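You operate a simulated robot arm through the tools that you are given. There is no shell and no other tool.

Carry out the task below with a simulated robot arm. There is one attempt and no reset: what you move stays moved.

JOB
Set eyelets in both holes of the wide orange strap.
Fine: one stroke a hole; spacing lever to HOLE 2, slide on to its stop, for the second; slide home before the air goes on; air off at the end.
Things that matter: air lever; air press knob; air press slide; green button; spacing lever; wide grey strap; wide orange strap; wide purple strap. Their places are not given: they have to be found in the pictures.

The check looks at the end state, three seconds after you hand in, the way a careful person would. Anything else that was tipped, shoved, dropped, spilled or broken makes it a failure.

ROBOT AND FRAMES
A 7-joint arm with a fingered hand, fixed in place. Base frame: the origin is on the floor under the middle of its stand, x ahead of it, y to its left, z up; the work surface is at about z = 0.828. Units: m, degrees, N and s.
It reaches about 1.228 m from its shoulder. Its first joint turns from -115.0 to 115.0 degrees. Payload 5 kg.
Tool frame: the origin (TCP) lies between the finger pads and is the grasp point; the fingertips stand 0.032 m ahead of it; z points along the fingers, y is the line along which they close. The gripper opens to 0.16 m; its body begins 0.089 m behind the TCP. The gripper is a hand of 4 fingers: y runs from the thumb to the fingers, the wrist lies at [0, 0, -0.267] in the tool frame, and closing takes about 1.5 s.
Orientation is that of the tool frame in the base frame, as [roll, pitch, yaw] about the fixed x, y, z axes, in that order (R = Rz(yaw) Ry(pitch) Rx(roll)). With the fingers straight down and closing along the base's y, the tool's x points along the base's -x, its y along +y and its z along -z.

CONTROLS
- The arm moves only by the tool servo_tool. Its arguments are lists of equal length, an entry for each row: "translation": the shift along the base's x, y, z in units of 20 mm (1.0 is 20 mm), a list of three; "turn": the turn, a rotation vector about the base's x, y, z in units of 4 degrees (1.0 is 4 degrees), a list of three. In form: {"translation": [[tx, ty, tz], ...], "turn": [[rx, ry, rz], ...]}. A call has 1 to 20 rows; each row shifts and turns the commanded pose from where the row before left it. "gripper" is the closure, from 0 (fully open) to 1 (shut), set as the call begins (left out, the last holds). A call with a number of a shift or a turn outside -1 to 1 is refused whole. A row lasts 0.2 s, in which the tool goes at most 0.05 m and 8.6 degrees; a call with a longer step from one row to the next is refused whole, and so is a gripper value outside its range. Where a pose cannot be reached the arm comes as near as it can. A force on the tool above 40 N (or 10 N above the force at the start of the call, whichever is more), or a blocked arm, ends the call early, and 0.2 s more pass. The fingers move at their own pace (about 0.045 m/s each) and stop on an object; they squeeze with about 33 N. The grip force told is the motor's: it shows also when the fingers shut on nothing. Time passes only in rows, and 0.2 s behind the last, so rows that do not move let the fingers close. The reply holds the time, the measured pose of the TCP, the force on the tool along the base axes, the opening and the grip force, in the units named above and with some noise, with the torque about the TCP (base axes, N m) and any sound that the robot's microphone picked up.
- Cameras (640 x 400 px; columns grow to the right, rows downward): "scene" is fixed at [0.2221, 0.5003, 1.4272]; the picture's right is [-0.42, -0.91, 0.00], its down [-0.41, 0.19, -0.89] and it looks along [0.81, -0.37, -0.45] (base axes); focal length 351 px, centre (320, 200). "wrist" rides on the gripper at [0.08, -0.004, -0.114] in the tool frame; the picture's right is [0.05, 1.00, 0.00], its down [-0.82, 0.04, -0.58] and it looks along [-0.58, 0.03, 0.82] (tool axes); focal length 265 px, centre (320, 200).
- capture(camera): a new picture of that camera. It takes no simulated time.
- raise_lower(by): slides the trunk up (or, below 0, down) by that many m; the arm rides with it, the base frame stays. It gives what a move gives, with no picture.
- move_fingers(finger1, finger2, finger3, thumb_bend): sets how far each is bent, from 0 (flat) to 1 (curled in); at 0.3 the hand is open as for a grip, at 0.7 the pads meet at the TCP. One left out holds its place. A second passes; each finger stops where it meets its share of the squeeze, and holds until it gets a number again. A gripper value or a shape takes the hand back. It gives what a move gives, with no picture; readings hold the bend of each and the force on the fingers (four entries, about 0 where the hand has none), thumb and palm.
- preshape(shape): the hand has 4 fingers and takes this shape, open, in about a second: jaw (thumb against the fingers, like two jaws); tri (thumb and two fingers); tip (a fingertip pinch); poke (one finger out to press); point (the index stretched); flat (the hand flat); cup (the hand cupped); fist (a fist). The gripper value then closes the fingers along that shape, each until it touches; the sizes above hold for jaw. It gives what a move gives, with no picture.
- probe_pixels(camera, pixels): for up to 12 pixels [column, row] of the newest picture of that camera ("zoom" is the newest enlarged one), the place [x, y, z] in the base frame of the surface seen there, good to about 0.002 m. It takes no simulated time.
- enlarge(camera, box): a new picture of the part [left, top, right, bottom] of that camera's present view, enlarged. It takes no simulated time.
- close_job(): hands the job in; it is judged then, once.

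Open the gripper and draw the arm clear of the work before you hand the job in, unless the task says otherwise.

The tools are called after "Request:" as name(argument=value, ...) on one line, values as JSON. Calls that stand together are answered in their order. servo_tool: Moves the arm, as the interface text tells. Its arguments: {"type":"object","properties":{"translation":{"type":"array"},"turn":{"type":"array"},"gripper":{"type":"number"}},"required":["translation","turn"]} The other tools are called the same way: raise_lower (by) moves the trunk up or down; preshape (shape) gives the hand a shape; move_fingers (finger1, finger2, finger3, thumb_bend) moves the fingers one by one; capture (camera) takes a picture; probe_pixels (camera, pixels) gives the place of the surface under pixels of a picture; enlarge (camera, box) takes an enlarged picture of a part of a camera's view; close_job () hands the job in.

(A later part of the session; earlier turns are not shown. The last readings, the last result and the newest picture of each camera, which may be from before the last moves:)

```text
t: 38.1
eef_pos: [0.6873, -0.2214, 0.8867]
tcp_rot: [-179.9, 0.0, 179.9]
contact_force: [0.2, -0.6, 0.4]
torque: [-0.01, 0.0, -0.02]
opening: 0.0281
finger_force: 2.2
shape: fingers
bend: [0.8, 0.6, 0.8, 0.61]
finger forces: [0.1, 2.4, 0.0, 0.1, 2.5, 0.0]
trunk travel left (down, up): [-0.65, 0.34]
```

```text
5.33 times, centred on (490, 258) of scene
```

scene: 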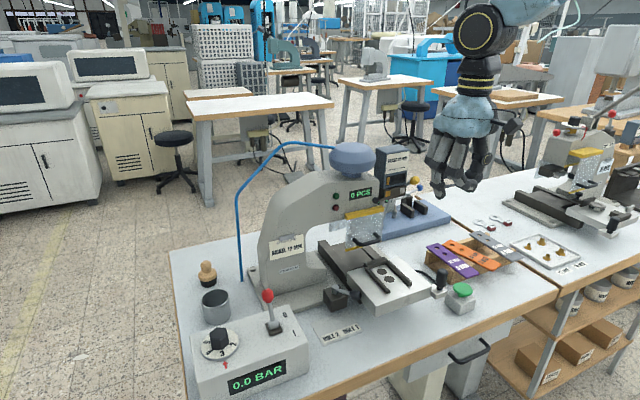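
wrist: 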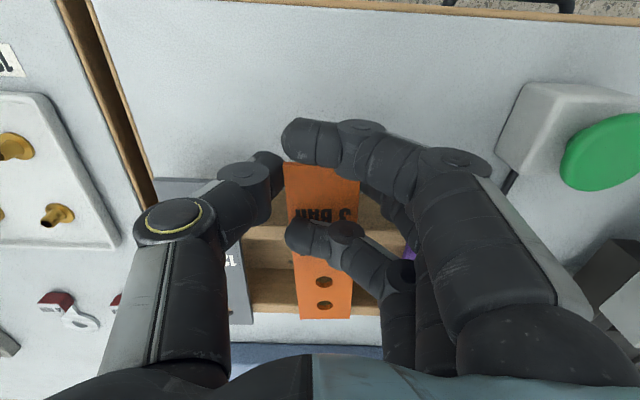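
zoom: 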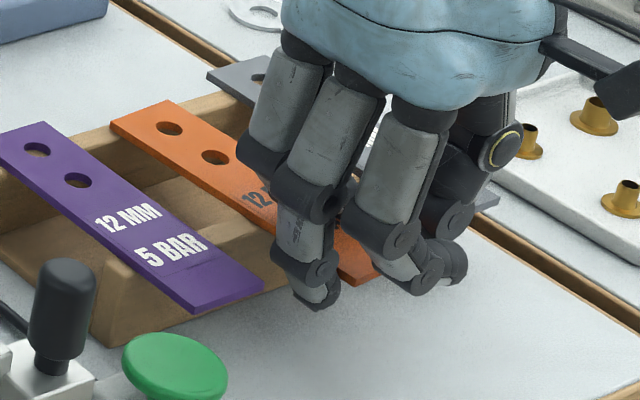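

The strap turned along and is now straight. I release slightly, move the hand +20 mm in x so finger 1 lies over the strap's front edge, lower 3 mm, and check contact.

Request:
move_fingers(finger2=0.585, thumb_bend=0.59)

Request:
servo_tool(translation=[[0.25, 0, 0], [0.25, 0, 0], [0.25, 0, 0], [0.25, 0, 0], [0, 0, -0.1], [0, 0, 0]], turn=[[0, 0, 0], [0, 0, 0], [0, 0, 0], [0, 0, 0], [0, 0, 0], [0, 0, 0]])

Request:
capture(camera="wrist")

Request:
enlarge(camera="scene", box=[460, 230, 530, 280])

```text
t: 39.1
eef_pos: [0.6866, -0.2199, 0.8866]
tcp_rot: [179.9, 0.0, -180.0]
contact_force: [0.5, -0.6, -0.1]
torque: [0.05, -0.01, 0.02]
opening: 0.029
finger_force: 0.1
shape: fingers
bend: [0.8, 0.58, 0.8, 0.59]
finger forces: [0.0, 0.0, 0.0, 0.1, 0.0, 0.0]
trunk travel left (down, up): [-0.65, 0.34]
```

```text
t: 40.5
eef_pos: [0.7077, -0.2202, 0.8843]
tcp_rot: [-180.0, 0.0, -180.0]
contact_force: [-0.8, 1.2, 4.2]
torque: [-0.03, -0.03, 0.04]
opening: 0.0291
finger_force: 1.8
shape: fingers
bend: [0.8, 0.58, 0.8, 0.59]
finger forces: [1.1, 0.0, 3.0, 0.0, 0.1, 0.0]
trunk travel left (down, up): [-0.65, 0.34]
```

```text
taken
```

wrist: 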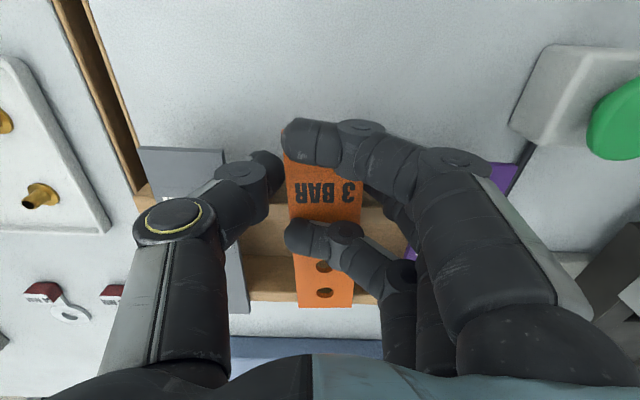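

```text
8.00 times, centred on (495, 255) of scene
```

zoom: 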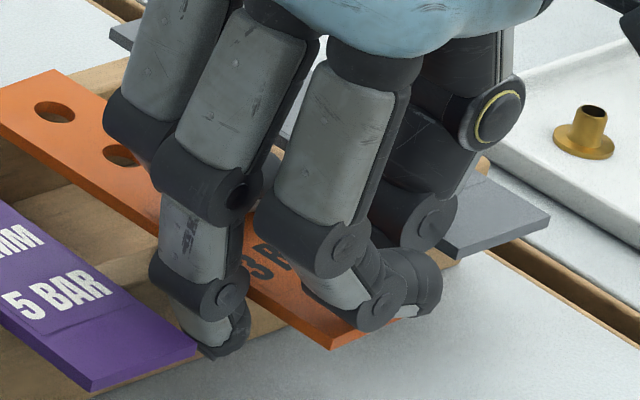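

Fingers 1 and 3 now rest on the strap top (1.1 and 3.0 N). I close finger 2 and thumb moderately (target 0.64).

Request:
move_fingers(finger2=0.64, thumb_bend=0.64)

Request:
enlarge(camera="scene", box=[440, 220, 540, 295])

```text
t: 41.5
eef_pos: [0.7069, -0.2201, 0.8834]
tcp_rot: [-180.0, -0.1, 180.0]
contact_force: [1.0, 1.3, 3.0]
torque: [-0.03, -0.04, 0.06]
opening: 0.0267
finger_force: 6.9
shape: fingers
bend: [0.8, 0.6, 0.81, 0.62]
finger forces: [2.0, 4.0, 3.8, 0.0, 4.5, 0.1]
trunk travel left (down, up): [-0.65, 0.34]
```

```text
5.33 times, centred on (490, 258) of scene
```

zoom: 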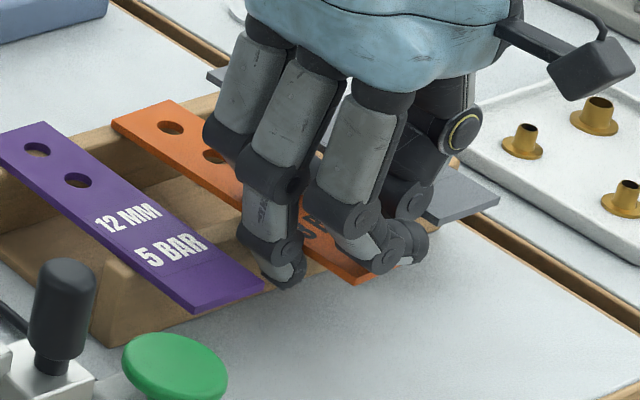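

All four contacts are loaded evenly (2.0/4.0/3.8/4.5 N). I lift slowly by 15 mm and look whether the strap stays level.

Request:
servo_tool(translation=[[0, 0, 0.15], [0, 0, 0.2], [0, 0, 0.2], [0, 0, 0.2], [0, 0, 0]], turn=[[0, 0, 0], [0, 0, 0], [0, 0, 0], [0, 0, 0], [0, 0, 0]])

Request:
enlarge(camera="scene", box=[440, 210, 540, 285])

Request:
capture(camera="wrist")

```text
t: 42.7
eef_pos: [0.7064, -0.2192, 0.8991]
tcp_rot: [-179.9, 0.0, -179.9]
contact_force: [0.1, 0.3, -0.1]
torque: [0.0, 0.01, 0.03]
opening: 0.0262
finger_force: 4.9
shape: fingers
bend: [0.8, 0.6, 0.8, 0.62]
finger forces: [1.5, 3.7, 1.0, 0.0, 4.5, 0.0]
trunk travel left (down, up): [-0.65, 0.34]
```

```text
5.33 times, centred on (490, 248) of scene
```

zoom: 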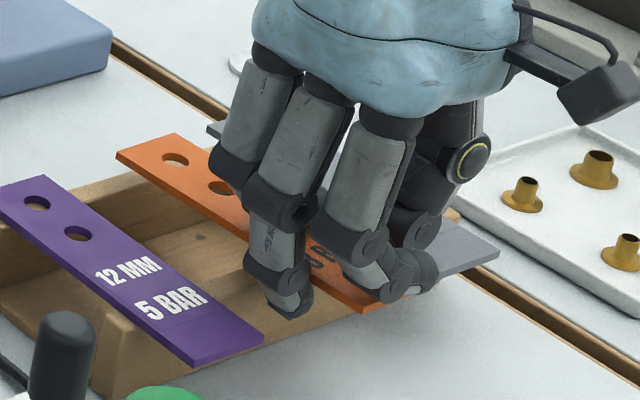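

```text
taken
```

wrist: 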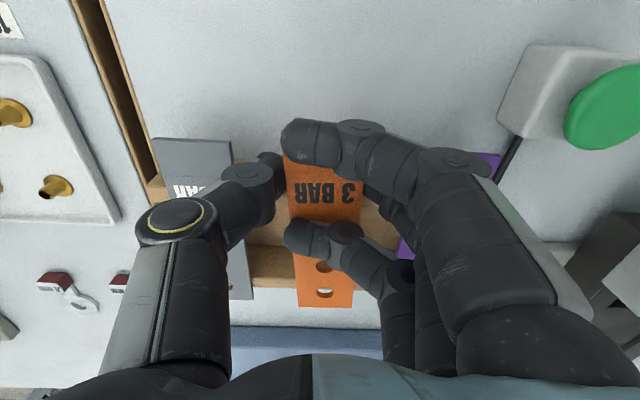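

The strap lifted with the hand, forces steady. I probe its height along the length to verify it is level.

Request:
enlarge(camera="scene", box=[450, 225, 520, 275])

Request:
probe_pixels(camera="zoom", pixels=[[100, 90], [60, 95], [160, 135], [200, 190], [310, 245], [385, 290], [395, 300], [130, 85], [145, 150], [90, 70]])

```text
8.00 times, centred on (485, 250) of scene
```

zoom: 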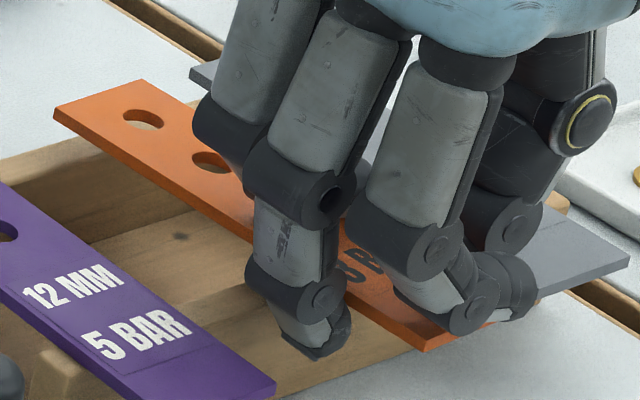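

```text
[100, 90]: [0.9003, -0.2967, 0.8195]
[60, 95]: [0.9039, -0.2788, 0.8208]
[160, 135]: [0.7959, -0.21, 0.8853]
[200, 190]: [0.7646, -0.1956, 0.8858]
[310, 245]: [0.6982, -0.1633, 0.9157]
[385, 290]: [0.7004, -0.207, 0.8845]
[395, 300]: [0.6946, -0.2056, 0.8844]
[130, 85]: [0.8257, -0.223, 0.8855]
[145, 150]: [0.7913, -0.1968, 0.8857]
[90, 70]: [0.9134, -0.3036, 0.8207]
```

The strap is level (z ≈ 0.885 throughout). I probe its corners to know its exact place in the hand.

Request:
probe_pixels(camera="zoom", pixels=[[60, 112], [136, 85], [195, 112], [410, 342], [420, 335], [440, 340], [60, 125], [100, 120], [145, 120], [185, 105]])

Request:
servo_tool(translation=[[0, 0, 0.3], [0, 0, 0.5], [0, 0, 0.8], [0, 0, 1], [0, 0, 1], [0, 0, 1], [0, 0, 0.6], [0, 0, 0]], turn=[[0, 0, 0], [0, 0, 0], [0, 0, 0], [0, 0, 0], [0, 0, 0], [0, 0, 0], [0, 0, 0], [0, 0, 0]])

Request:
capture(camera="scene")

Request:
enlarge(camera="scene", box=[440, 150, 560, 240])

```text
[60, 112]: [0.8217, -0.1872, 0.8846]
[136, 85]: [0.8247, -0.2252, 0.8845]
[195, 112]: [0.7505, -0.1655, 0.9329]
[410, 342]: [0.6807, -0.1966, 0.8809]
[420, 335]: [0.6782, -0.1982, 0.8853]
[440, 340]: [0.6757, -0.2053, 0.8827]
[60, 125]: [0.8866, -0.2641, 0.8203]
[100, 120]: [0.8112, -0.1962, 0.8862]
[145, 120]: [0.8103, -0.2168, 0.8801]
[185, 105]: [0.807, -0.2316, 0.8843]
```

```text
t: 44.5
eef_pos: [0.7064, -0.2216, 1.0023]
tcp_rot: [-180.0, 0.0, -180.0]
contact_force: [-0.6, -0.3, -0.1]
torque: [0.0, -0.01, 0.01]
opening: 0.0264
finger_force: 5.6
shape: fingers
bend: [0.8, 0.6, 0.8, 0.62]
finger forces: [1.4, 3.7, 1.0, 0.0, 4.4, 0.0]
trunk travel left (down, up): [-0.65, 0.34]
```

```text
taken
```

scene: 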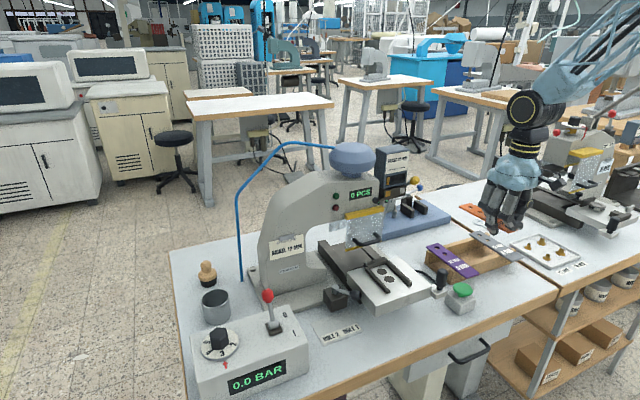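

```text
4.44 times, centred on (500, 195) of scene
```

zoom: 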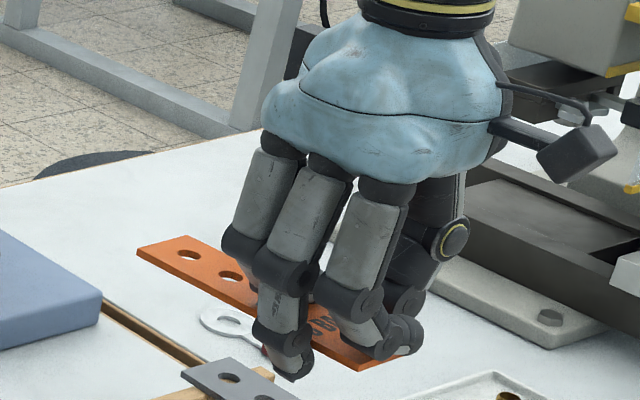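

The strap is secure, with ~+4° yaw in the hand. Now I measure the bed's rails and stop precisely in a zoomed scene view.

Request:
enlarge(camera="scene", box=[335, 250, 425, 310])

Request:
probe_pixels(camera="zoom", pixels=[[240, 115], [200, 100], [300, 85], [225, 105], [150, 130], [170, 125], [290, 245], [310, 245], [345, 75], [365, 70], [480, 200], [505, 195]])

Request:
probe_pixels(camera="zoom", pixels=[[210, 150], [235, 185], [262, 210], [330, 90], [380, 130], [430, 165], [270, 100], [250, 130], [320, 255], [280, 260], [470, 210], [395, 100]])

```text
6.67 times, centred on (380, 280) of scene
```

zoom: 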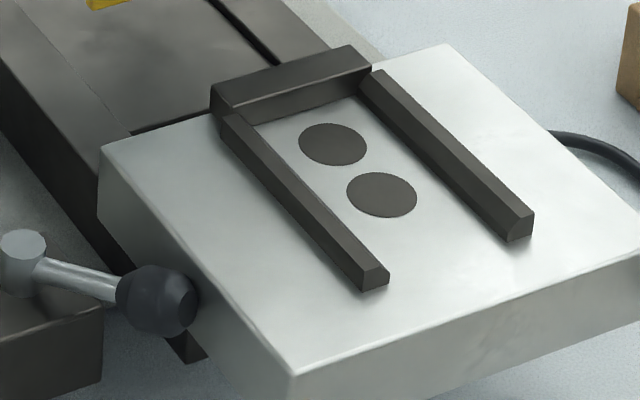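

```text
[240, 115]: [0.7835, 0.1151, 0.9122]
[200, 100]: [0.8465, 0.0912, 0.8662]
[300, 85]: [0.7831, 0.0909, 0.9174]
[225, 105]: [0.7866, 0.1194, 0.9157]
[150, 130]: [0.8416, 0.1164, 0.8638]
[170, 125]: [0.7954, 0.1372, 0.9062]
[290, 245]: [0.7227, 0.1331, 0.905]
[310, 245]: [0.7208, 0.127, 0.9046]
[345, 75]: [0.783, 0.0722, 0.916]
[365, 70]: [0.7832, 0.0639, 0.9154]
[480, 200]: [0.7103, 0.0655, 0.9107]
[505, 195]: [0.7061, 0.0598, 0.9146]
```

```text
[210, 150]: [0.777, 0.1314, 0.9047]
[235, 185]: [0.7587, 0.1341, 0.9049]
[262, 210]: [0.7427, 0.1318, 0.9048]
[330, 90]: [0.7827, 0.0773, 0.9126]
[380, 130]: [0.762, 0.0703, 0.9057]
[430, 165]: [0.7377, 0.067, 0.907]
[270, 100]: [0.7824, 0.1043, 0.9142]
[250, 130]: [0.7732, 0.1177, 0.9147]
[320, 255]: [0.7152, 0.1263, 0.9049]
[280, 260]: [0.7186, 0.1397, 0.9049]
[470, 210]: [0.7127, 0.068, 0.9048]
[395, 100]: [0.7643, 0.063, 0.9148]
```

Stop face x ≈ 0.783, rail gap y ≈ 0.0665–0.1145, bed top z ≈ 0.905. To be safe against the slide handle at (0.667, 0.003), I probe the thumb's outer extents from the current wrist view.

Request:
capture(camera="wrist")

Request:
probe_pixels(camera="wrist", pixels=[[140, 220], [150, 205], [175, 220], [145, 235], [120, 300], [200, 190], [220, 180], [245, 170], [262, 165], [105, 340], [130, 260], [276, 172]])

Request:
enlarge(camera="scene", box=[415, 255, 475, 305])

Request:
probe_pixels(camera="zoom", pixels=[[270, 120], [250, 150], [300, 150], [275, 110], [240, 180], [310, 180], [280, 230], [200, 260], [260, 105], [290, 108]])

```text
taken
```

wrist: 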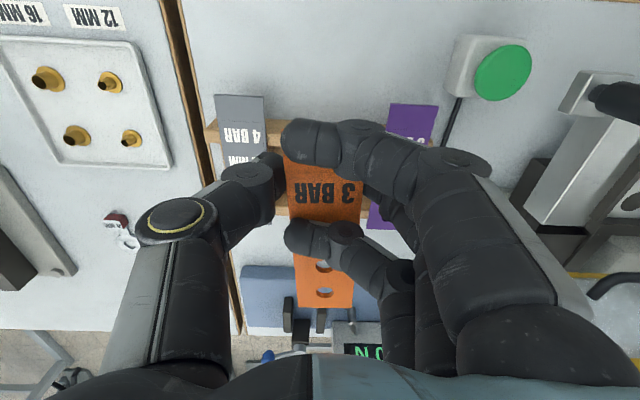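

```text
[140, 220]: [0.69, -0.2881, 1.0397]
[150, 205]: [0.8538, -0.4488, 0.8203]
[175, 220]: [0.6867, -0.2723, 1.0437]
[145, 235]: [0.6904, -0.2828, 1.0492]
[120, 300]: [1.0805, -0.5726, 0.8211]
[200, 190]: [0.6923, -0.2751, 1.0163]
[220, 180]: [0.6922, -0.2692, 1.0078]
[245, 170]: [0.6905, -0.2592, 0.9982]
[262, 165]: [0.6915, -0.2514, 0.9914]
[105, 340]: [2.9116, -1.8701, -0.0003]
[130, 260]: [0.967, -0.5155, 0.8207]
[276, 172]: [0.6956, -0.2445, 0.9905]
```

```text
8.00 times, centred on (445, 280) of scene
```

zoom: 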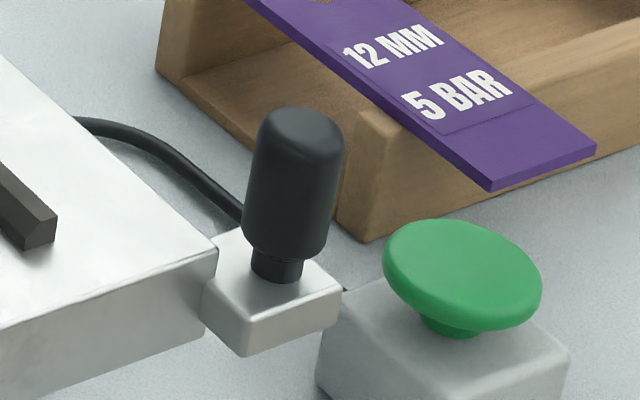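

```text
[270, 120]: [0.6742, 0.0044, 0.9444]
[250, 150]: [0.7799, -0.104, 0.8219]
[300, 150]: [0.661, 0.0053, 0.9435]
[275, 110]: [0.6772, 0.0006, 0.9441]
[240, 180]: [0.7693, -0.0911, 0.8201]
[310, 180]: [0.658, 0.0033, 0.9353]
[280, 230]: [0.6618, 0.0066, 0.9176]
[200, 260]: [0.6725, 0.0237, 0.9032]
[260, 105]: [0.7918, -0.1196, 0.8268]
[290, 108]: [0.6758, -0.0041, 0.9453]
```

The handle top is z ≈ 0.946 and the thumb joint clears it at the placing pose. I carry the strap at height over to the bed (target TCP ≈ (0.647, 0.086)), turning −4.3° to align it.

Request:
servo_tool(translation=[[-0.1, 0.3, 0], [-0.15, 0.6, 0], [-0.164, 0.851, 0], [-0.164, 0.851, 0], [-0.164, 0.851, 0], [-0.164, 0.851, 0], [-0.164, 0.851, 0], [-0.164, 0.851, 0], [-0.164, 0.851, 0], [-0.164, 0.851, 0], [-0.164, 0.851, 0], [-0.164, 0.851, 0], [-0.164, 0.851, 0], [-0.164, 0.851, 0], [-0.164, 0.851, 0], [-0.164, 0.851, 0], [-0.164, 0.851, 0], [-0.164, 0.85, 0], [-0.15, 0.851, 0], [0, 0.35, 0]], turn=[[0, 0, -0.06], [0, 0, -0.06], [0, 0, -0.06], [0, 0, -0.06], [0, 0, -0.06], [0, 0, -0.06], [0, 0, -0.06], [0, 0, -0.06], [0, 0, -0.06], [0, 0, -0.06], [0, 0, -0.06], [0, 0, -0.06], [0, 0, -0.06], [0, 0, -0.06], [0, 0, -0.06], [0, 0, -0.06], [0, 0, -0.06], [0, 0, -0.06], [0, 0, 0], [0, 0, 0]])

Request:
capture(camera="scene")

Request:
capture(camera="wrist")

```text
t: 48.7
eef_pos: [0.645, 0.0919, 1.0034]
tcp_rot: [-180.0, 0.0, 175.6]
contact_force: [0.0, -0.4, -1.0]
torque: [-0.04, -0.02, 0.02]
opening: 0.0264
finger_force: 5.2
shape: fingers
bend: [0.8, 0.6, 0.8, 0.62]
finger forces: [1.5, 3.6, 1.0, 0.0, 4.4, 0.0]
trunk travel left (down, up): [-0.65, 0.34]
```

```text
taken
```

scene: 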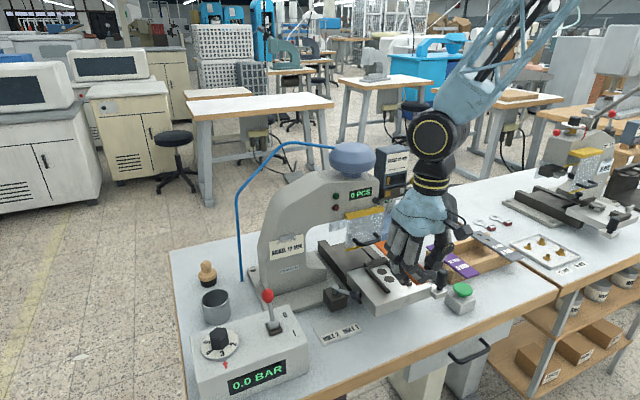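

```text
taken
```

wrist: 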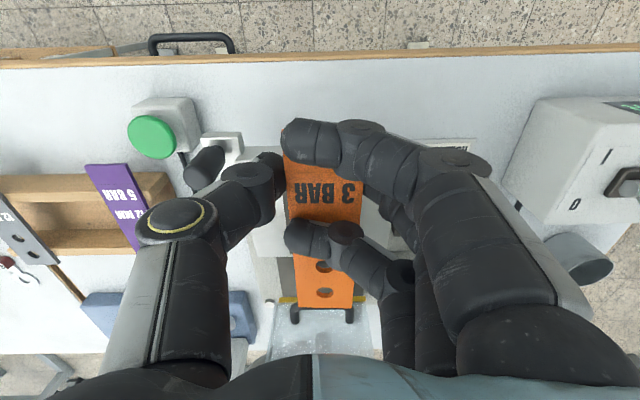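

The strap is over the bed. I check its corners relative to the rails before lowering.

Request:
enlarge(camera="scene", box=[340, 230, 450, 310])

Request:
probe_pixels(camera="zoom", pixels=[[215, 165], [310, 140], [240, 195], [260, 165], [300, 200], [350, 180], [285, 235], [200, 165], [320, 280], [250, 205], [280, 150], [400, 290]])

Request:
enlarge(camera="wrist", box=[230, 130, 410, 330])

Request:
probe_pixels(camera="zoom", pixels=[[205, 90], [400, 150], [232, 290], [415, 290], [230, 350], [320, 350], [405, 355], [330, 325], [320, 268], [180, 200], [470, 230], [210, 320]])

```text
5.00 times, centred on (395, 270) of scene
```

zoom: 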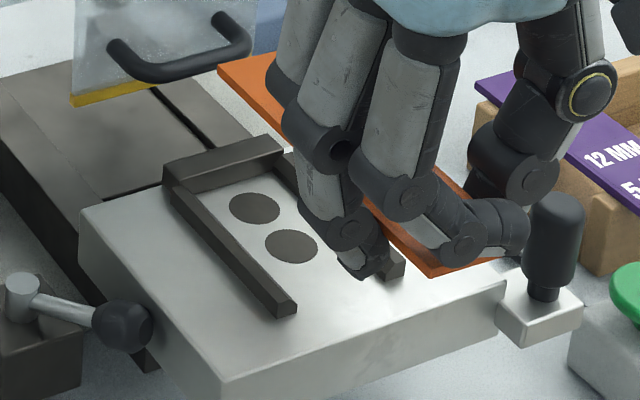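

```text
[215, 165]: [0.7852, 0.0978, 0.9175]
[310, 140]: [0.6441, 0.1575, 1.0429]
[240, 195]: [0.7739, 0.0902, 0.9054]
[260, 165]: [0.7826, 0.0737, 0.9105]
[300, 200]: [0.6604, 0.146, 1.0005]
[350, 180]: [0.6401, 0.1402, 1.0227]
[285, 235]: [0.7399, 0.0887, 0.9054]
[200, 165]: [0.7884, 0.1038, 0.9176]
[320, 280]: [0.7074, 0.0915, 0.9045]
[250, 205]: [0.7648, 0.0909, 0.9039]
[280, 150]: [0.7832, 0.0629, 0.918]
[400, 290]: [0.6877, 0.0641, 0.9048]
```

```text
2.00 times, centred on (320, 230) of wrist
```

zoom: 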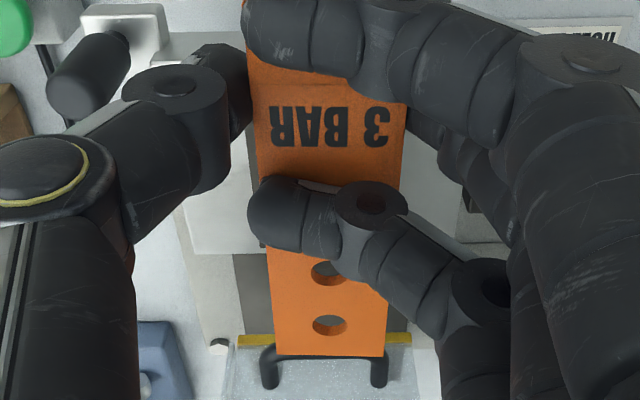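

```text
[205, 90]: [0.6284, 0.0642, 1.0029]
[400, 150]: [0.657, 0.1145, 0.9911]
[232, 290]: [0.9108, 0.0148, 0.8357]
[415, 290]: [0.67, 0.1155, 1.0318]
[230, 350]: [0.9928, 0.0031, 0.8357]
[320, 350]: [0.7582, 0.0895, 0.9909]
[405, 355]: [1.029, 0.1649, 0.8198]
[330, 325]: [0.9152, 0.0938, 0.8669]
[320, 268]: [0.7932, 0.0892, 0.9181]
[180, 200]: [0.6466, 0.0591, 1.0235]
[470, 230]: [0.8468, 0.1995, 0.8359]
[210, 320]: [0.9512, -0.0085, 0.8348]
```

Request:
probe_pixels(camera="zoom", pixels=[[278, 350], [381, 350], [271, 270], [384, 310], [255, 150], [402, 130], [252, 80], [404, 105], [258, 170], [386, 300]])

```text
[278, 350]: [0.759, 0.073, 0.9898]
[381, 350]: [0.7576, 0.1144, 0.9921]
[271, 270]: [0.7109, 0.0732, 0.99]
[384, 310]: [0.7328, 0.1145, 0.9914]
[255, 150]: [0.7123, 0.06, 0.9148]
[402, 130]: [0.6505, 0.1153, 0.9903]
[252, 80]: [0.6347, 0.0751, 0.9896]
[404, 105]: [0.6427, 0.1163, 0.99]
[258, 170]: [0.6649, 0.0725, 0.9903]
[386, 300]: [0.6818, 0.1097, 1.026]
```

Strap edges at y 0.073 / 0.1145, rear end x ≈ 0.760, straight. I shift −3.7 mm in y, +4 mm in x, and lower 60 mm.

Request:
servo_tool(translation=[[0.2, -0.185, 0], [0, 0, -0.6], [0, 0, -0.8], [0, 0, -0.8], [0, 0, -0.8], [0, 0, 0]], turn=[[0, 0, 0], [0, 0, 0], [0, 0, 0], [0, 0, 0], [0, 0, 0], [0, 0, 0]])

Request:
enlarge(camera="wrist", box=[180, 100, 420, 330])

Request:
enlarge(camera="scene", box=[340, 230, 450, 310])

```text
t: 50.1
eef_pos: [0.65, 0.0894, 0.9443]
tcp_rot: [180.0, 0.0, 175.7]
contact_force: [-0.1, 0.0, 0.1]
torque: [-0.05, 0.01, 0.01]
opening: 0.0264
finger_force: 5.5
shape: fingers
bend: [0.8, 0.6, 0.8, 0.62]
finger forces: [1.4, 3.6, 1.0, 0.0, 4.4, 0.0]
trunk travel left (down, up): [-0.65, 0.34]
```

```text
1.74 times, centred on (300, 215) of wrist
```

zoom: 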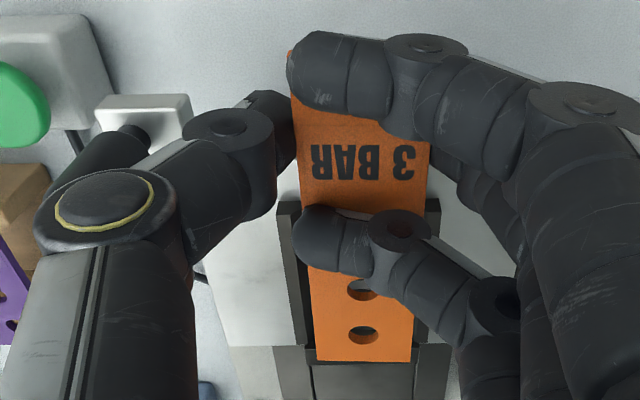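

```text
5.00 times, centred on (395, 270) of scene
```

zoom: 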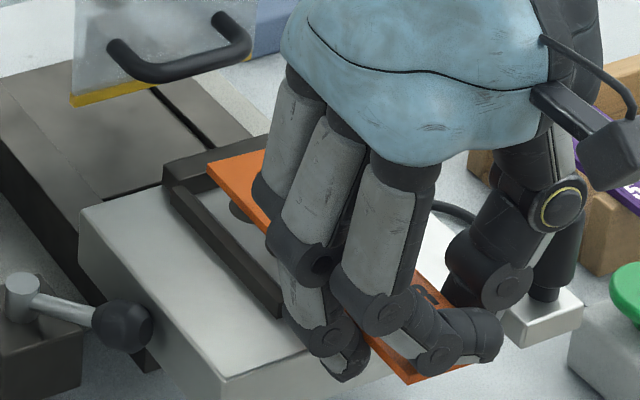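

Request:
probe_pixels(camera="zoom", pixels=[[314, 330], [411, 340], [310, 290], [316, 358], [360, 358], [409, 358], [300, 330], [425, 350], [290, 370], [306, 355], [416, 358], [425, 160]])

Request:
enlarge(camera="scene", box=[365, 255, 415, 295])

Request:
probe_pixels(camera="zoom", pixels=[[120, 90], [180, 70], [160, 130], [200, 170], [230, 210], [110, 110], [250, 225], [140, 75], [60, 95], [130, 60]])

```text
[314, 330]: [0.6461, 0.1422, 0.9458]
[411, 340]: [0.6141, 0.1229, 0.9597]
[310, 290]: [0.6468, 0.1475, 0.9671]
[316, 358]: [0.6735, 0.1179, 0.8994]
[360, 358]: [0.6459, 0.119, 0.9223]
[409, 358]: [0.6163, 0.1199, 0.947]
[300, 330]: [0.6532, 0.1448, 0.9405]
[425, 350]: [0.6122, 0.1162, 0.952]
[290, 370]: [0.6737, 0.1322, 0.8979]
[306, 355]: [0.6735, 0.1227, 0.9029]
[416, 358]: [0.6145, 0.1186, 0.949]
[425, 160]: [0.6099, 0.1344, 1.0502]
```

```text
10.00 times, centred on (390, 275) of scene
```

zoom: 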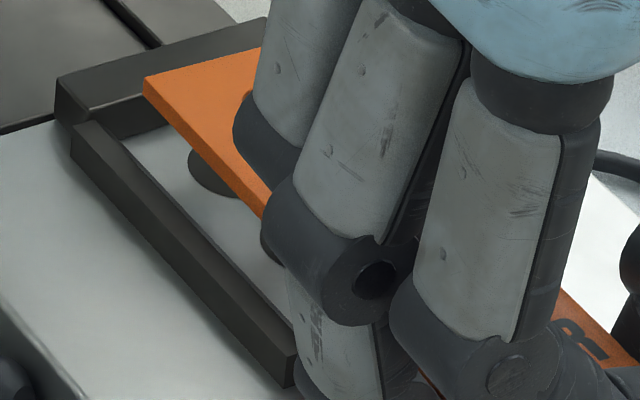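

```text
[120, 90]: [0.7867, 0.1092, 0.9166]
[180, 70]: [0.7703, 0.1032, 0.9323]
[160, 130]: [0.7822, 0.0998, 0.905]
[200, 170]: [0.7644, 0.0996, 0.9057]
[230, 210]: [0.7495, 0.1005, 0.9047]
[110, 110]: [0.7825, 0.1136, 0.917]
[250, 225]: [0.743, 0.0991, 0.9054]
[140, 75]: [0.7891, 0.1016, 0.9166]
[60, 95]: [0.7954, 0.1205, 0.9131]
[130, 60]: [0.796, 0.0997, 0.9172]
```

Request:
enlarge(camera="wrist", box=[180, 100, 420, 330])

Request:
probe_pixels(camera="zoom", pixels=[[314, 330], [409, 340], [311, 290], [318, 355], [360, 358], [409, 355], [300, 330], [425, 350], [290, 370], [297, 110], [425, 190], [285, 215]])

```text
1.74 times, centred on (300, 215) of wrist
```

zoom: 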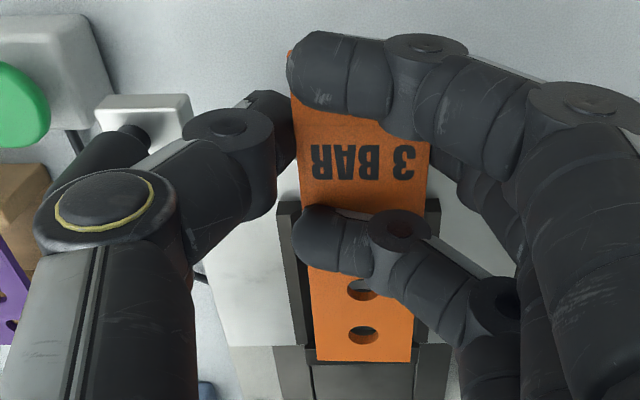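

```text
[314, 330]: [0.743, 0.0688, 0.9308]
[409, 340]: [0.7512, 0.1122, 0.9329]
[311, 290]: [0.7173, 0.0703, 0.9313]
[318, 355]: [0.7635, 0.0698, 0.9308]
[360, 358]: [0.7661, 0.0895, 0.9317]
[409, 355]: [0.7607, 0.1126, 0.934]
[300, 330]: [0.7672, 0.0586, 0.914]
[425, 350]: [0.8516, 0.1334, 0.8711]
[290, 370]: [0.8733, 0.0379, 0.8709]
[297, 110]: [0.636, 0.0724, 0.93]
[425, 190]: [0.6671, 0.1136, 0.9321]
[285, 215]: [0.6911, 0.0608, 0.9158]
```

The strap is centred (y 0.0695–0.1125) with rear end x ≈ 0.766. I shift back 3 mm for finger‑3/rail clearance and lower 19 mm to near the bed.

Request:
servo_tool(translation=[[-0.15, -0.02, 0], [0, 0, -0.4], [0, 0, -0.35], [0, 0, -0.2], [0, 0, 0]], turn=[[0, 0, 0], [0, 0, 0], [0, 0, 0], [0, 0, 0], [0, 0, 0]])

Request:
enlarge(camera="scene", box=[345, 240, 455, 320])

Request:
enlarge(camera="wrist", box=[180, 100, 420, 330])

Request:
probe_pixels(camera="zoom", pixels=[[320, 350], [405, 350], [360, 360], [300, 150], [420, 200], [300, 330], [425, 350], [310, 300], [360, 300], [350, 150]])

```text
t: 51.3
eef_pos: [0.6475, 0.0887, 0.9235]
tcp_rot: [-180.0, 0.0, 175.6]
contact_force: [-0.7, -0.1, 1.6]
torque: [-0.01, 0.0, 0.02]
opening: 0.0263
finger_force: 6.2
shape: fingers
bend: [0.8, 0.61, 0.81, 0.62]
finger forces: [1.5, 3.7, 2.6, 0.1, 4.6, 0.0]
trunk travel left (down, up): [-0.65, 0.34]
```

```text
5.00 times, centred on (400, 280) of scene
```

zoom: 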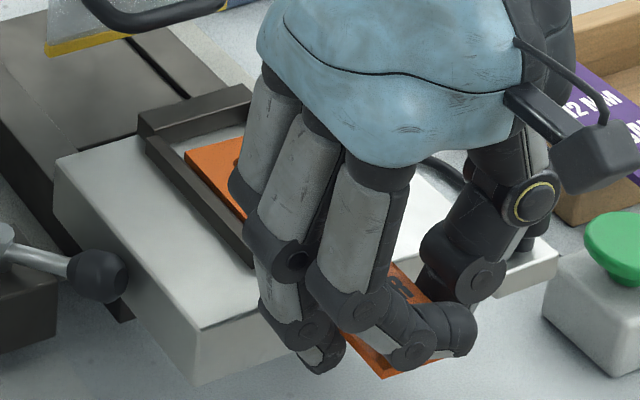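

```text
1.74 times, centred on (300, 215) of wrist
```

zoom: 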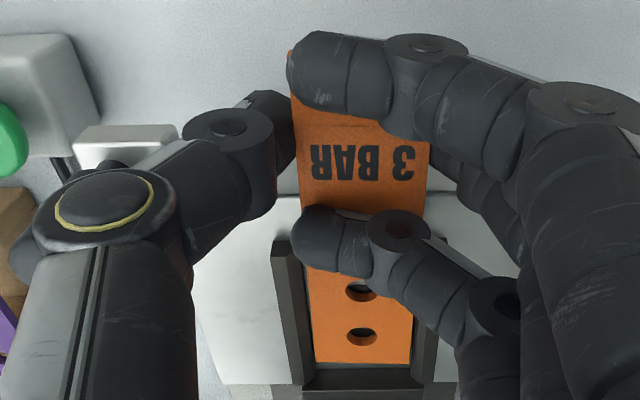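

```text
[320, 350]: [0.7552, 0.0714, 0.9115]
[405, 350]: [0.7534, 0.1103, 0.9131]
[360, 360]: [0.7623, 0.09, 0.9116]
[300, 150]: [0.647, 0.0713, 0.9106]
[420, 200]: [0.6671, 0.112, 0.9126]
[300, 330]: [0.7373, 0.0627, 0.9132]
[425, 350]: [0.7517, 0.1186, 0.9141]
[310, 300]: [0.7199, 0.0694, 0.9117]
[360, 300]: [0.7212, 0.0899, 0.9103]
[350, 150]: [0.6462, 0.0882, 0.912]
```

The strap touches the bed (z force 1.6 N) between the rails. I loosen the pinch gradually, raise 2 mm to unload fingers 1/3, then open further.

Request:
move_fingers(finger2=0.6, thumb_bend=0.605)

Request:
servo_tool(translation=[[0, 0, 0.1], [0, 0, 0]], turn=[[0, 0, 0], [0, 0, 0]])

Request:
move_fingers(finger2=0.58, thumb_bend=0.59)

Request:
enlarge(camera="wrist", box=[180, 100, 420, 330])

Request:
enlarge(camera="scene", box=[345, 240, 455, 320])

```text
t: 52.3
eef_pos: [0.6473, 0.0886, 0.9239]
tcp_rot: [180.0, 0.0, 175.7]
contact_force: [0.3, 0.6, 1.2]
torque: [0.0, -0.03, 0.04]
opening: 0.0279
finger_force: 1.8
shape: fingers
bend: [0.8, 0.6, 0.81, 0.6]
finger forces: [0.5, 0.8, 1.7, 0.0, 0.1, 0.1]
trunk travel left (down, up): [-0.65, 0.34]
```

```text
t: 52.9
eef_pos: [0.6457, 0.0892, 0.9258]
tcp_rot: [-180.0, 0.0, 175.6]
contact_force: [0.0, 0.0, 0.0]
torque: [-0.02, 0.01, -0.01]
opening: 0.0279
finger_force: 0.4
shape: fingers
bend: [0.8, 0.6, 0.8, 0.6]
finger forces: [0.2, 0.2, 0.0, 0.0, 0.1, 0.1]
trunk travel left (down, up): [-0.65, 0.34]
```

```text
t: 53.9
eef_pos: [0.6464, 0.0901, 0.9258]
tcp_rot: [180.0, 0.0, 175.8]
contact_force: [0.0, -0.2, -0.1]
torque: [-0.02, 0.0, 0.0]
opening: 0.0291
finger_force: 0.1
shape: fingers
bend: [0.8, 0.57, 0.8, 0.59]
finger forces: [0.0, 0.1, 0.0, 0.0, 0.0, 0.0]
trunk travel left (down, up): [-0.65, 0.34]
```

```text
1.74 times, centred on (300, 215) of wrist
```

zoom: 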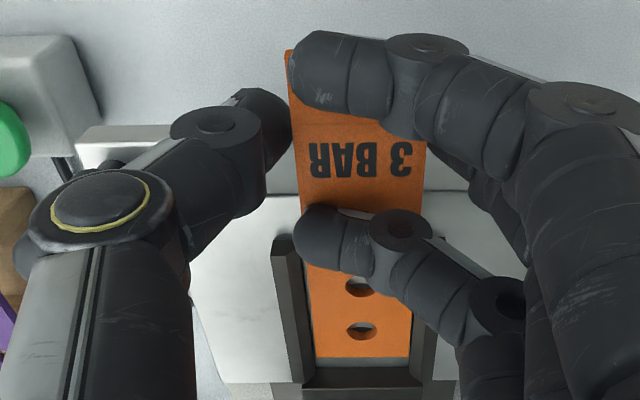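

```text
5.00 times, centred on (400, 280) of scene
```

zoom: 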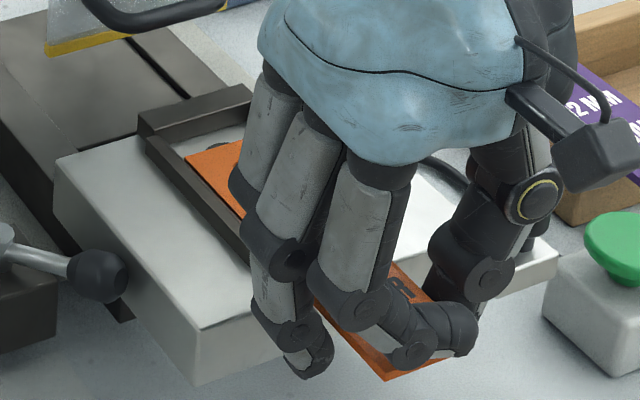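

The strap now rests freely on the bed. I raise the hand straight up, curl fingers 1/3, and bring finger 2 and thumb together to make a pusher.

Request:
servo_tool(translation=[[0, 0, 0.25], [0, 0, 0.5], [0, 0, 0.75], [0, 0, 1], [0, 0, 1], [0, 0, 0]], turn=[[0, 0, 0], [0, 0, 0], [0, 0, 0], [0, 0, 0], [0, 0, 0], [0, 0, 0]])

Request:
enlarge(camera="scene", box=[335, 240, 455, 330])

Request:
servo_tool(translation=[[-1, 0, 0], [-1, 0, 0], [-0.6, 0, 0], [0, 0, 0]], turn=[[0, 0, 0.37], [0, 0, 0.37], [0, 0, 0.37], [0, 0, 0]])

Request:
move_fingers(finger1=1.0, finger2=0.665, finger3=1.0, thumb_bend=0.665)

Request:
capture(camera="wrist")

Request:
enlarge(camera="scene", box=[345, 210, 465, 320])

```text
t: 55.3
eef_pos: [0.6449, 0.0888, 0.9958]
tcp_rot: [-179.9, 0.0, 175.7]
contact_force: [1.0, 0.4, 0.1]
torque: [0.01, -0.01, -0.01]
opening: 0.0294
finger_force: 0.0
shape: fingers
bend: [0.8, 0.57, 0.8, 0.59]
finger forces: [0.0, 0.1, 0.1, 0.0, 0.0, 0.1]
trunk travel left (down, up): [-0.65, 0.34]
```

```text
4.44 times, centred on (395, 285) of scene
```

zoom: 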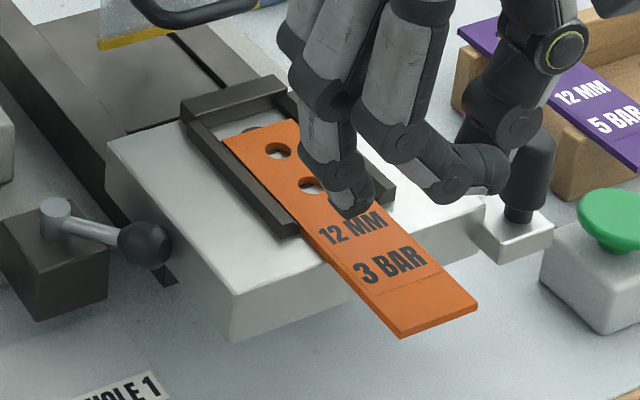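

```text
t: 56.3
eef_pos: [0.5948, 0.0905, 0.9958]
tcp_rot: [180.0, 0.0, -179.9]
contact_force: [-0.1, 1.0, -0.6]
torque: [-0.03, -0.02, 0.01]
opening: 0.0291
finger_force: 0.1
shape: fingers
bend: [0.8, 0.57, 0.8, 0.59]
finger forces: [0.0, 0.0, 0.0, 0.0, 0.0, 0.0]
trunk travel left (down, up): [-0.65, 0.34]
```

```text
t: 57.3
eef_pos: [0.5956, 0.0892, 0.9966]
tcp_rot: [180.0, 0.0, -179.9]
contact_force: [0.3, -0.6, -1.0]
torque: [0.04, 0.01, -0.04]
opening: 0.052
finger_force: 0.1
shape: fingers
bend: [1.0, 0.66, 1.0, 0.66]
finger forces: [0.0, 0.0, 0.0, 0.1, 0.1, 0.0]
trunk travel left (down, up): [-0.65, 0.34]
```

```text
taken
```

wrist: 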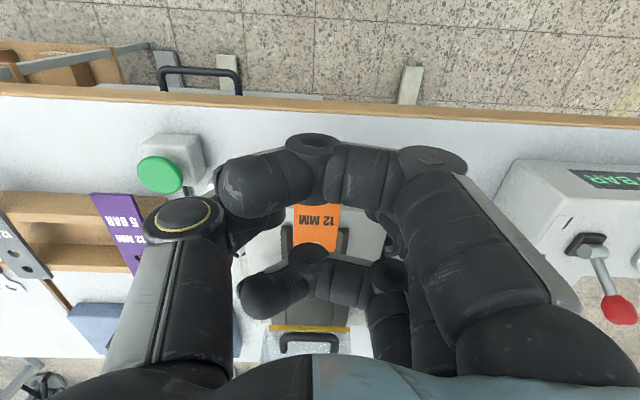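

```text
3.64 times, centred on (405, 265) of scene
```

zoom: 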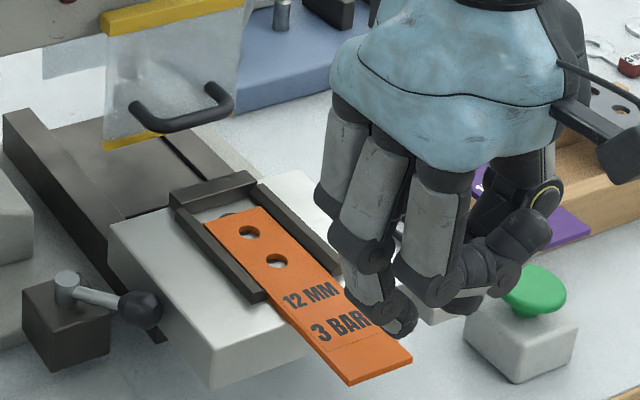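

The strap lies nicely between the rails, short of the stop. I probe its front/rear edges and the pusher fingertips.

Request:
probe_pixels(camera="zoom", pixels=[[349, 380], [408, 356], [380, 365], [208, 222], [258, 208], [230, 215], [395, 330], [370, 300], [405, 320], [250, 232], [277, 261], [470, 300]])

Request:
enlarge(camera="scene", box=[415, 270, 475, 310])

Request:
probe_pixels(camera="zoom", pixels=[[10, 100], [80, 150], [100, 170], [40, 140], [140, 120], [200, 130], [60, 60], [30, 180], [20, 220], [60, 165]])

```text
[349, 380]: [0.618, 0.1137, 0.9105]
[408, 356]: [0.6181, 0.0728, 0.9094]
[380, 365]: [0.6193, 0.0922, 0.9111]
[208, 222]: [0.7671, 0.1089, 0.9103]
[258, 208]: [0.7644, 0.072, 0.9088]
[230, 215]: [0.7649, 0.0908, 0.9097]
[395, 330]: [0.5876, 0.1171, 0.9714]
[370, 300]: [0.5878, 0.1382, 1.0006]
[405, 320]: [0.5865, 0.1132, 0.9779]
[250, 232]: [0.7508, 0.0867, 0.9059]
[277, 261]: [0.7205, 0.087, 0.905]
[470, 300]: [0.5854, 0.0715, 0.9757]
```

```text
10.00 times, centred on (445, 290) of scene
```

zoom: 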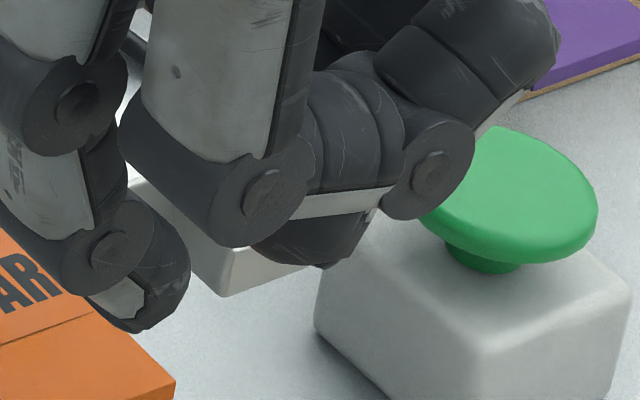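

```text
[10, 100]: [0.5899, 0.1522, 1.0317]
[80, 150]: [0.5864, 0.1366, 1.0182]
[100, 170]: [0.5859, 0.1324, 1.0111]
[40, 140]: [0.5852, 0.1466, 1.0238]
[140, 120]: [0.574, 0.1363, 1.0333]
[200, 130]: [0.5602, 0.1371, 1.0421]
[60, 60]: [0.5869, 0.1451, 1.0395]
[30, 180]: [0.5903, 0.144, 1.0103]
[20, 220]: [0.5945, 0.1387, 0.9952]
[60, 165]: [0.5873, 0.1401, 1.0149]
```

Strap front is at x 0.618, rear at 0.766 with stop at 0.783. I lower the joined finger/thumb tips in front of it and push +x gently in small steps.

Request:
servo_tool(translation=[[0, 0, -1], [0, 0, -1], [0, 0, -0.8], [0, 0, -0.45], [0, 0, 0]], turn=[[0, 0, 0], [0, 0, 0], [0, 0, 0], [0, 0, 0], [0, 0, 0]])

Request:
enlarge(camera="scene", box=[345, 240, 455, 330])

Request:
servo_tool(translation=[[0.2, 0, 0], [0.2, 0, 0], [0.2, 0, 0], [0.2, 0, 0], [0.2, 0, 0], [0, 0, 0]], turn=[[0, 0, 0], [0, 0, 0], [0, 0, 0], [0, 0, 0], [0, 0, 0], [0, 0, 0]])

Request:
enlarge(camera="scene", box=[345, 240, 455, 330])

```text
t: 58.5
eef_pos: [0.5936, 0.0891, 0.9314]
tcp_rot: [-180.0, 0.0, -180.0]
contact_force: [0.1, 0.9, 0.8]
torque: [0.01, -0.01, 0.02]
opening: 0.0522
finger_force: 0.1
shape: fingers
bend: [1.0, 0.66, 1.0, 0.66]
finger forces: [0.0, 0.0, 0.1, 0.0, 0.1, 0.0]
trunk travel left (down, up): [-0.65, 0.34]
```

```text
4.44 times, centred on (400, 285) of scene
```

zoom: 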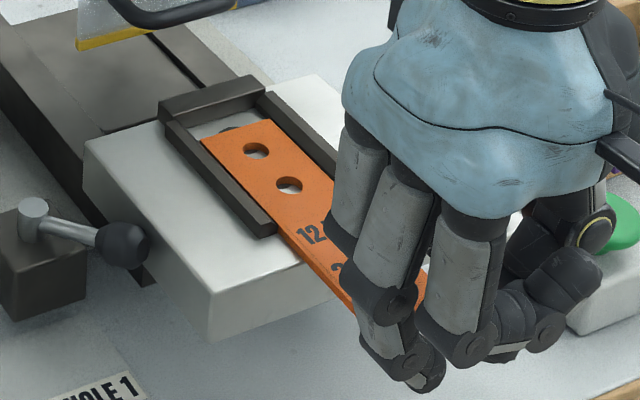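

```text
t: 59.9
eef_pos: [0.6149, 0.0886, 0.9312]
tcp_rot: [-180.0, 0.0, -179.8]
contact_force: [-0.2, 0.1, 0.0]
torque: [-0.03, -0.02, 0.02]
opening: 0.0521
finger_force: 0.1
shape: fingers
bend: [1.0, 0.66, 1.0, 0.66]
finger forces: [0.0, 0.1, 0.0, 0.1, 0.0, 0.0]
trunk travel left (down, up): [-0.65, 0.34]
```

```text
4.44 times, centred on (400, 285) of scene
```

zoom: 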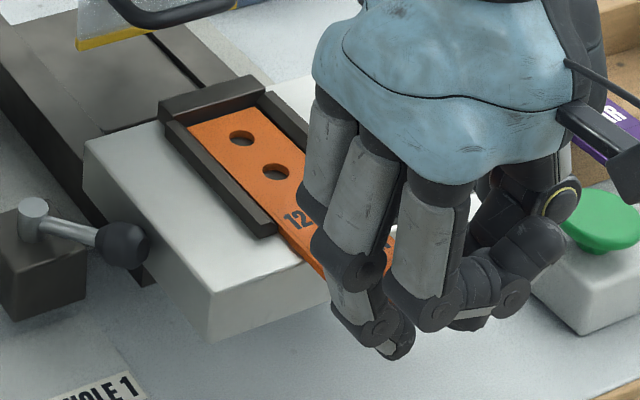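

The strap slides straight; about 7–8 mm is left to the stop. I keep pushing in small steps watching the x force.

Request:
servo_tool(translation=[[0.1, 0, 0], [0.1, 0, 0], [0.1, 0, 0], [0, 0, 0]], turn=[[0, 0, 0], [0, 0, 0], [0, 0, 0], [0, 0, 0]])

Request:
enlarge(camera="scene", box=[345, 240, 425, 300])

Request:
probe_pixels(camera="zoom", pixels=[[290, 105], [250, 120], [240, 125], [310, 98], [225, 105], [285, 130], [333, 175], [200, 150]])

```text
t: 60.9
eef_pos: [0.6199, 0.0891, 0.931]
tcp_rot: [-180.0, 0.1, -179.9]
contact_force: [-5.5, 0.0, 1.0]
torque: [-0.04, 0.13, -0.12]
opening: 0.0522
finger_force: 2.7
shape: fingers
bend: [1.0, 0.66, 1.0, 0.66]
finger forces: [0.0, 0.1, 0.0, 0.1, 5.6, 0.0]
trunk travel left (down, up): [-0.65, 0.34]
```

```text
6.67 times, centred on (385, 270) of scene
```

zoom: 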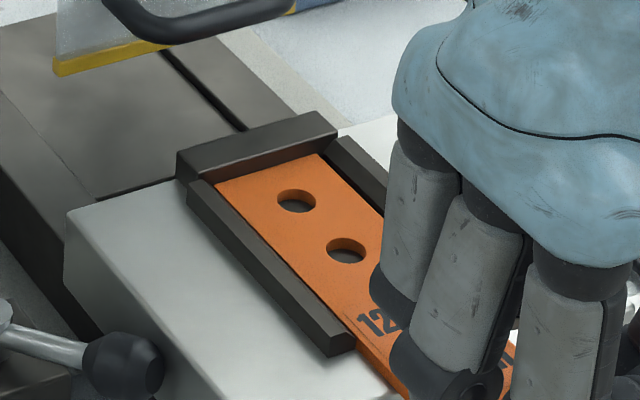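

```text
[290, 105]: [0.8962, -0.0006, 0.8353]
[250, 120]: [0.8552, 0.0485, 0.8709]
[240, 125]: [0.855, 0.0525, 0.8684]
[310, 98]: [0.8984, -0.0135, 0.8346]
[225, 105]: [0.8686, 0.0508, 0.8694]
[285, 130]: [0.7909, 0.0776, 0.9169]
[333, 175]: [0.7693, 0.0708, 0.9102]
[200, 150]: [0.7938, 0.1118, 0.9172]
```

Force −5.5 N shows the strap is seated at the stop and its holes sit over the bed's wells. I back off, rise, and move to the slide handle at (0.668, −0.002), tilting the hand 44° so it leans back from the press.

Request:
servo_tool(translation=[[-0.3, 0, 0], [-0.7, 0, 0.3], [-0.5, 0, 1], [0, 0, 1], [0, -0.5, 1], [0, -1, 0.8], [0, -1, 0], [0, -1, 0], [0, -1, 0], [0, -0.2, 0], [0, 0, 0], [0, 0, 0], [0, 0, 0], [0, 0, 0], [0, 0, 0], [0, 0, 0]], turn=[[0, 0, 0], [0, 0, 0], [0, 0, 0], [0, -1, 0], [0, -1, 0], [0, -1, 0], [0, -1, 0], [0, -1, 0], [0, -1, 0], [0, -1, 0], [0, -1, 0], [0, -1, 0], [0, -1, 0], [0, -1, 0], [0, 0, 0], [0, 0, 0]])

Request:
capture(camera="scene")

Request:
enlarge(camera="scene", box=[340, 210, 480, 320])

```text
t: 64.3
eef_pos: [0.5929, -0.0064, 1.0125]
tcp_rot: [-179.9, 44.0, -179.8]
contact_force: [0.6, -0.6, 0.6]
torque: [0.01, -0.05, -0.01]
opening: 0.0521
finger_force: 0.1
shape: fingers
bend: [1.0, 0.66, 1.0, 0.66]
finger forces: [0.0, 0.0, 0.0, 0.0, 0.1, 0.0]
trunk travel left (down, up): [-0.65, 0.34]
```

```text
taken
```

scene: 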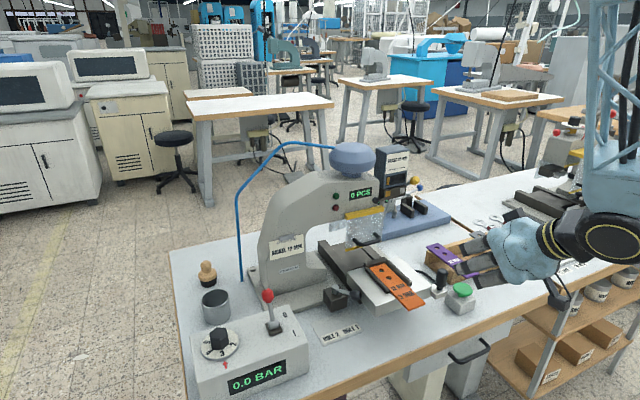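

```text
3.64 times, centred on (410, 265) of scene
```

zoom: 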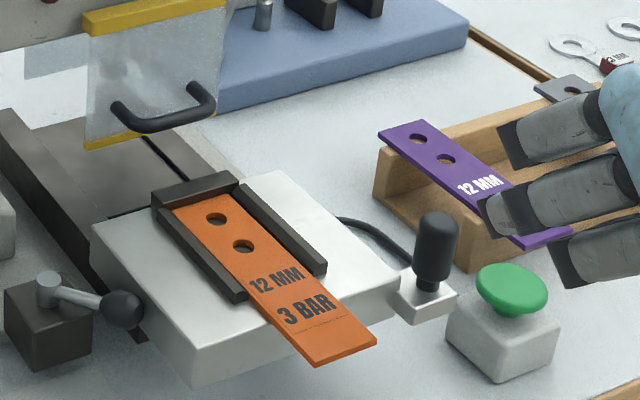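

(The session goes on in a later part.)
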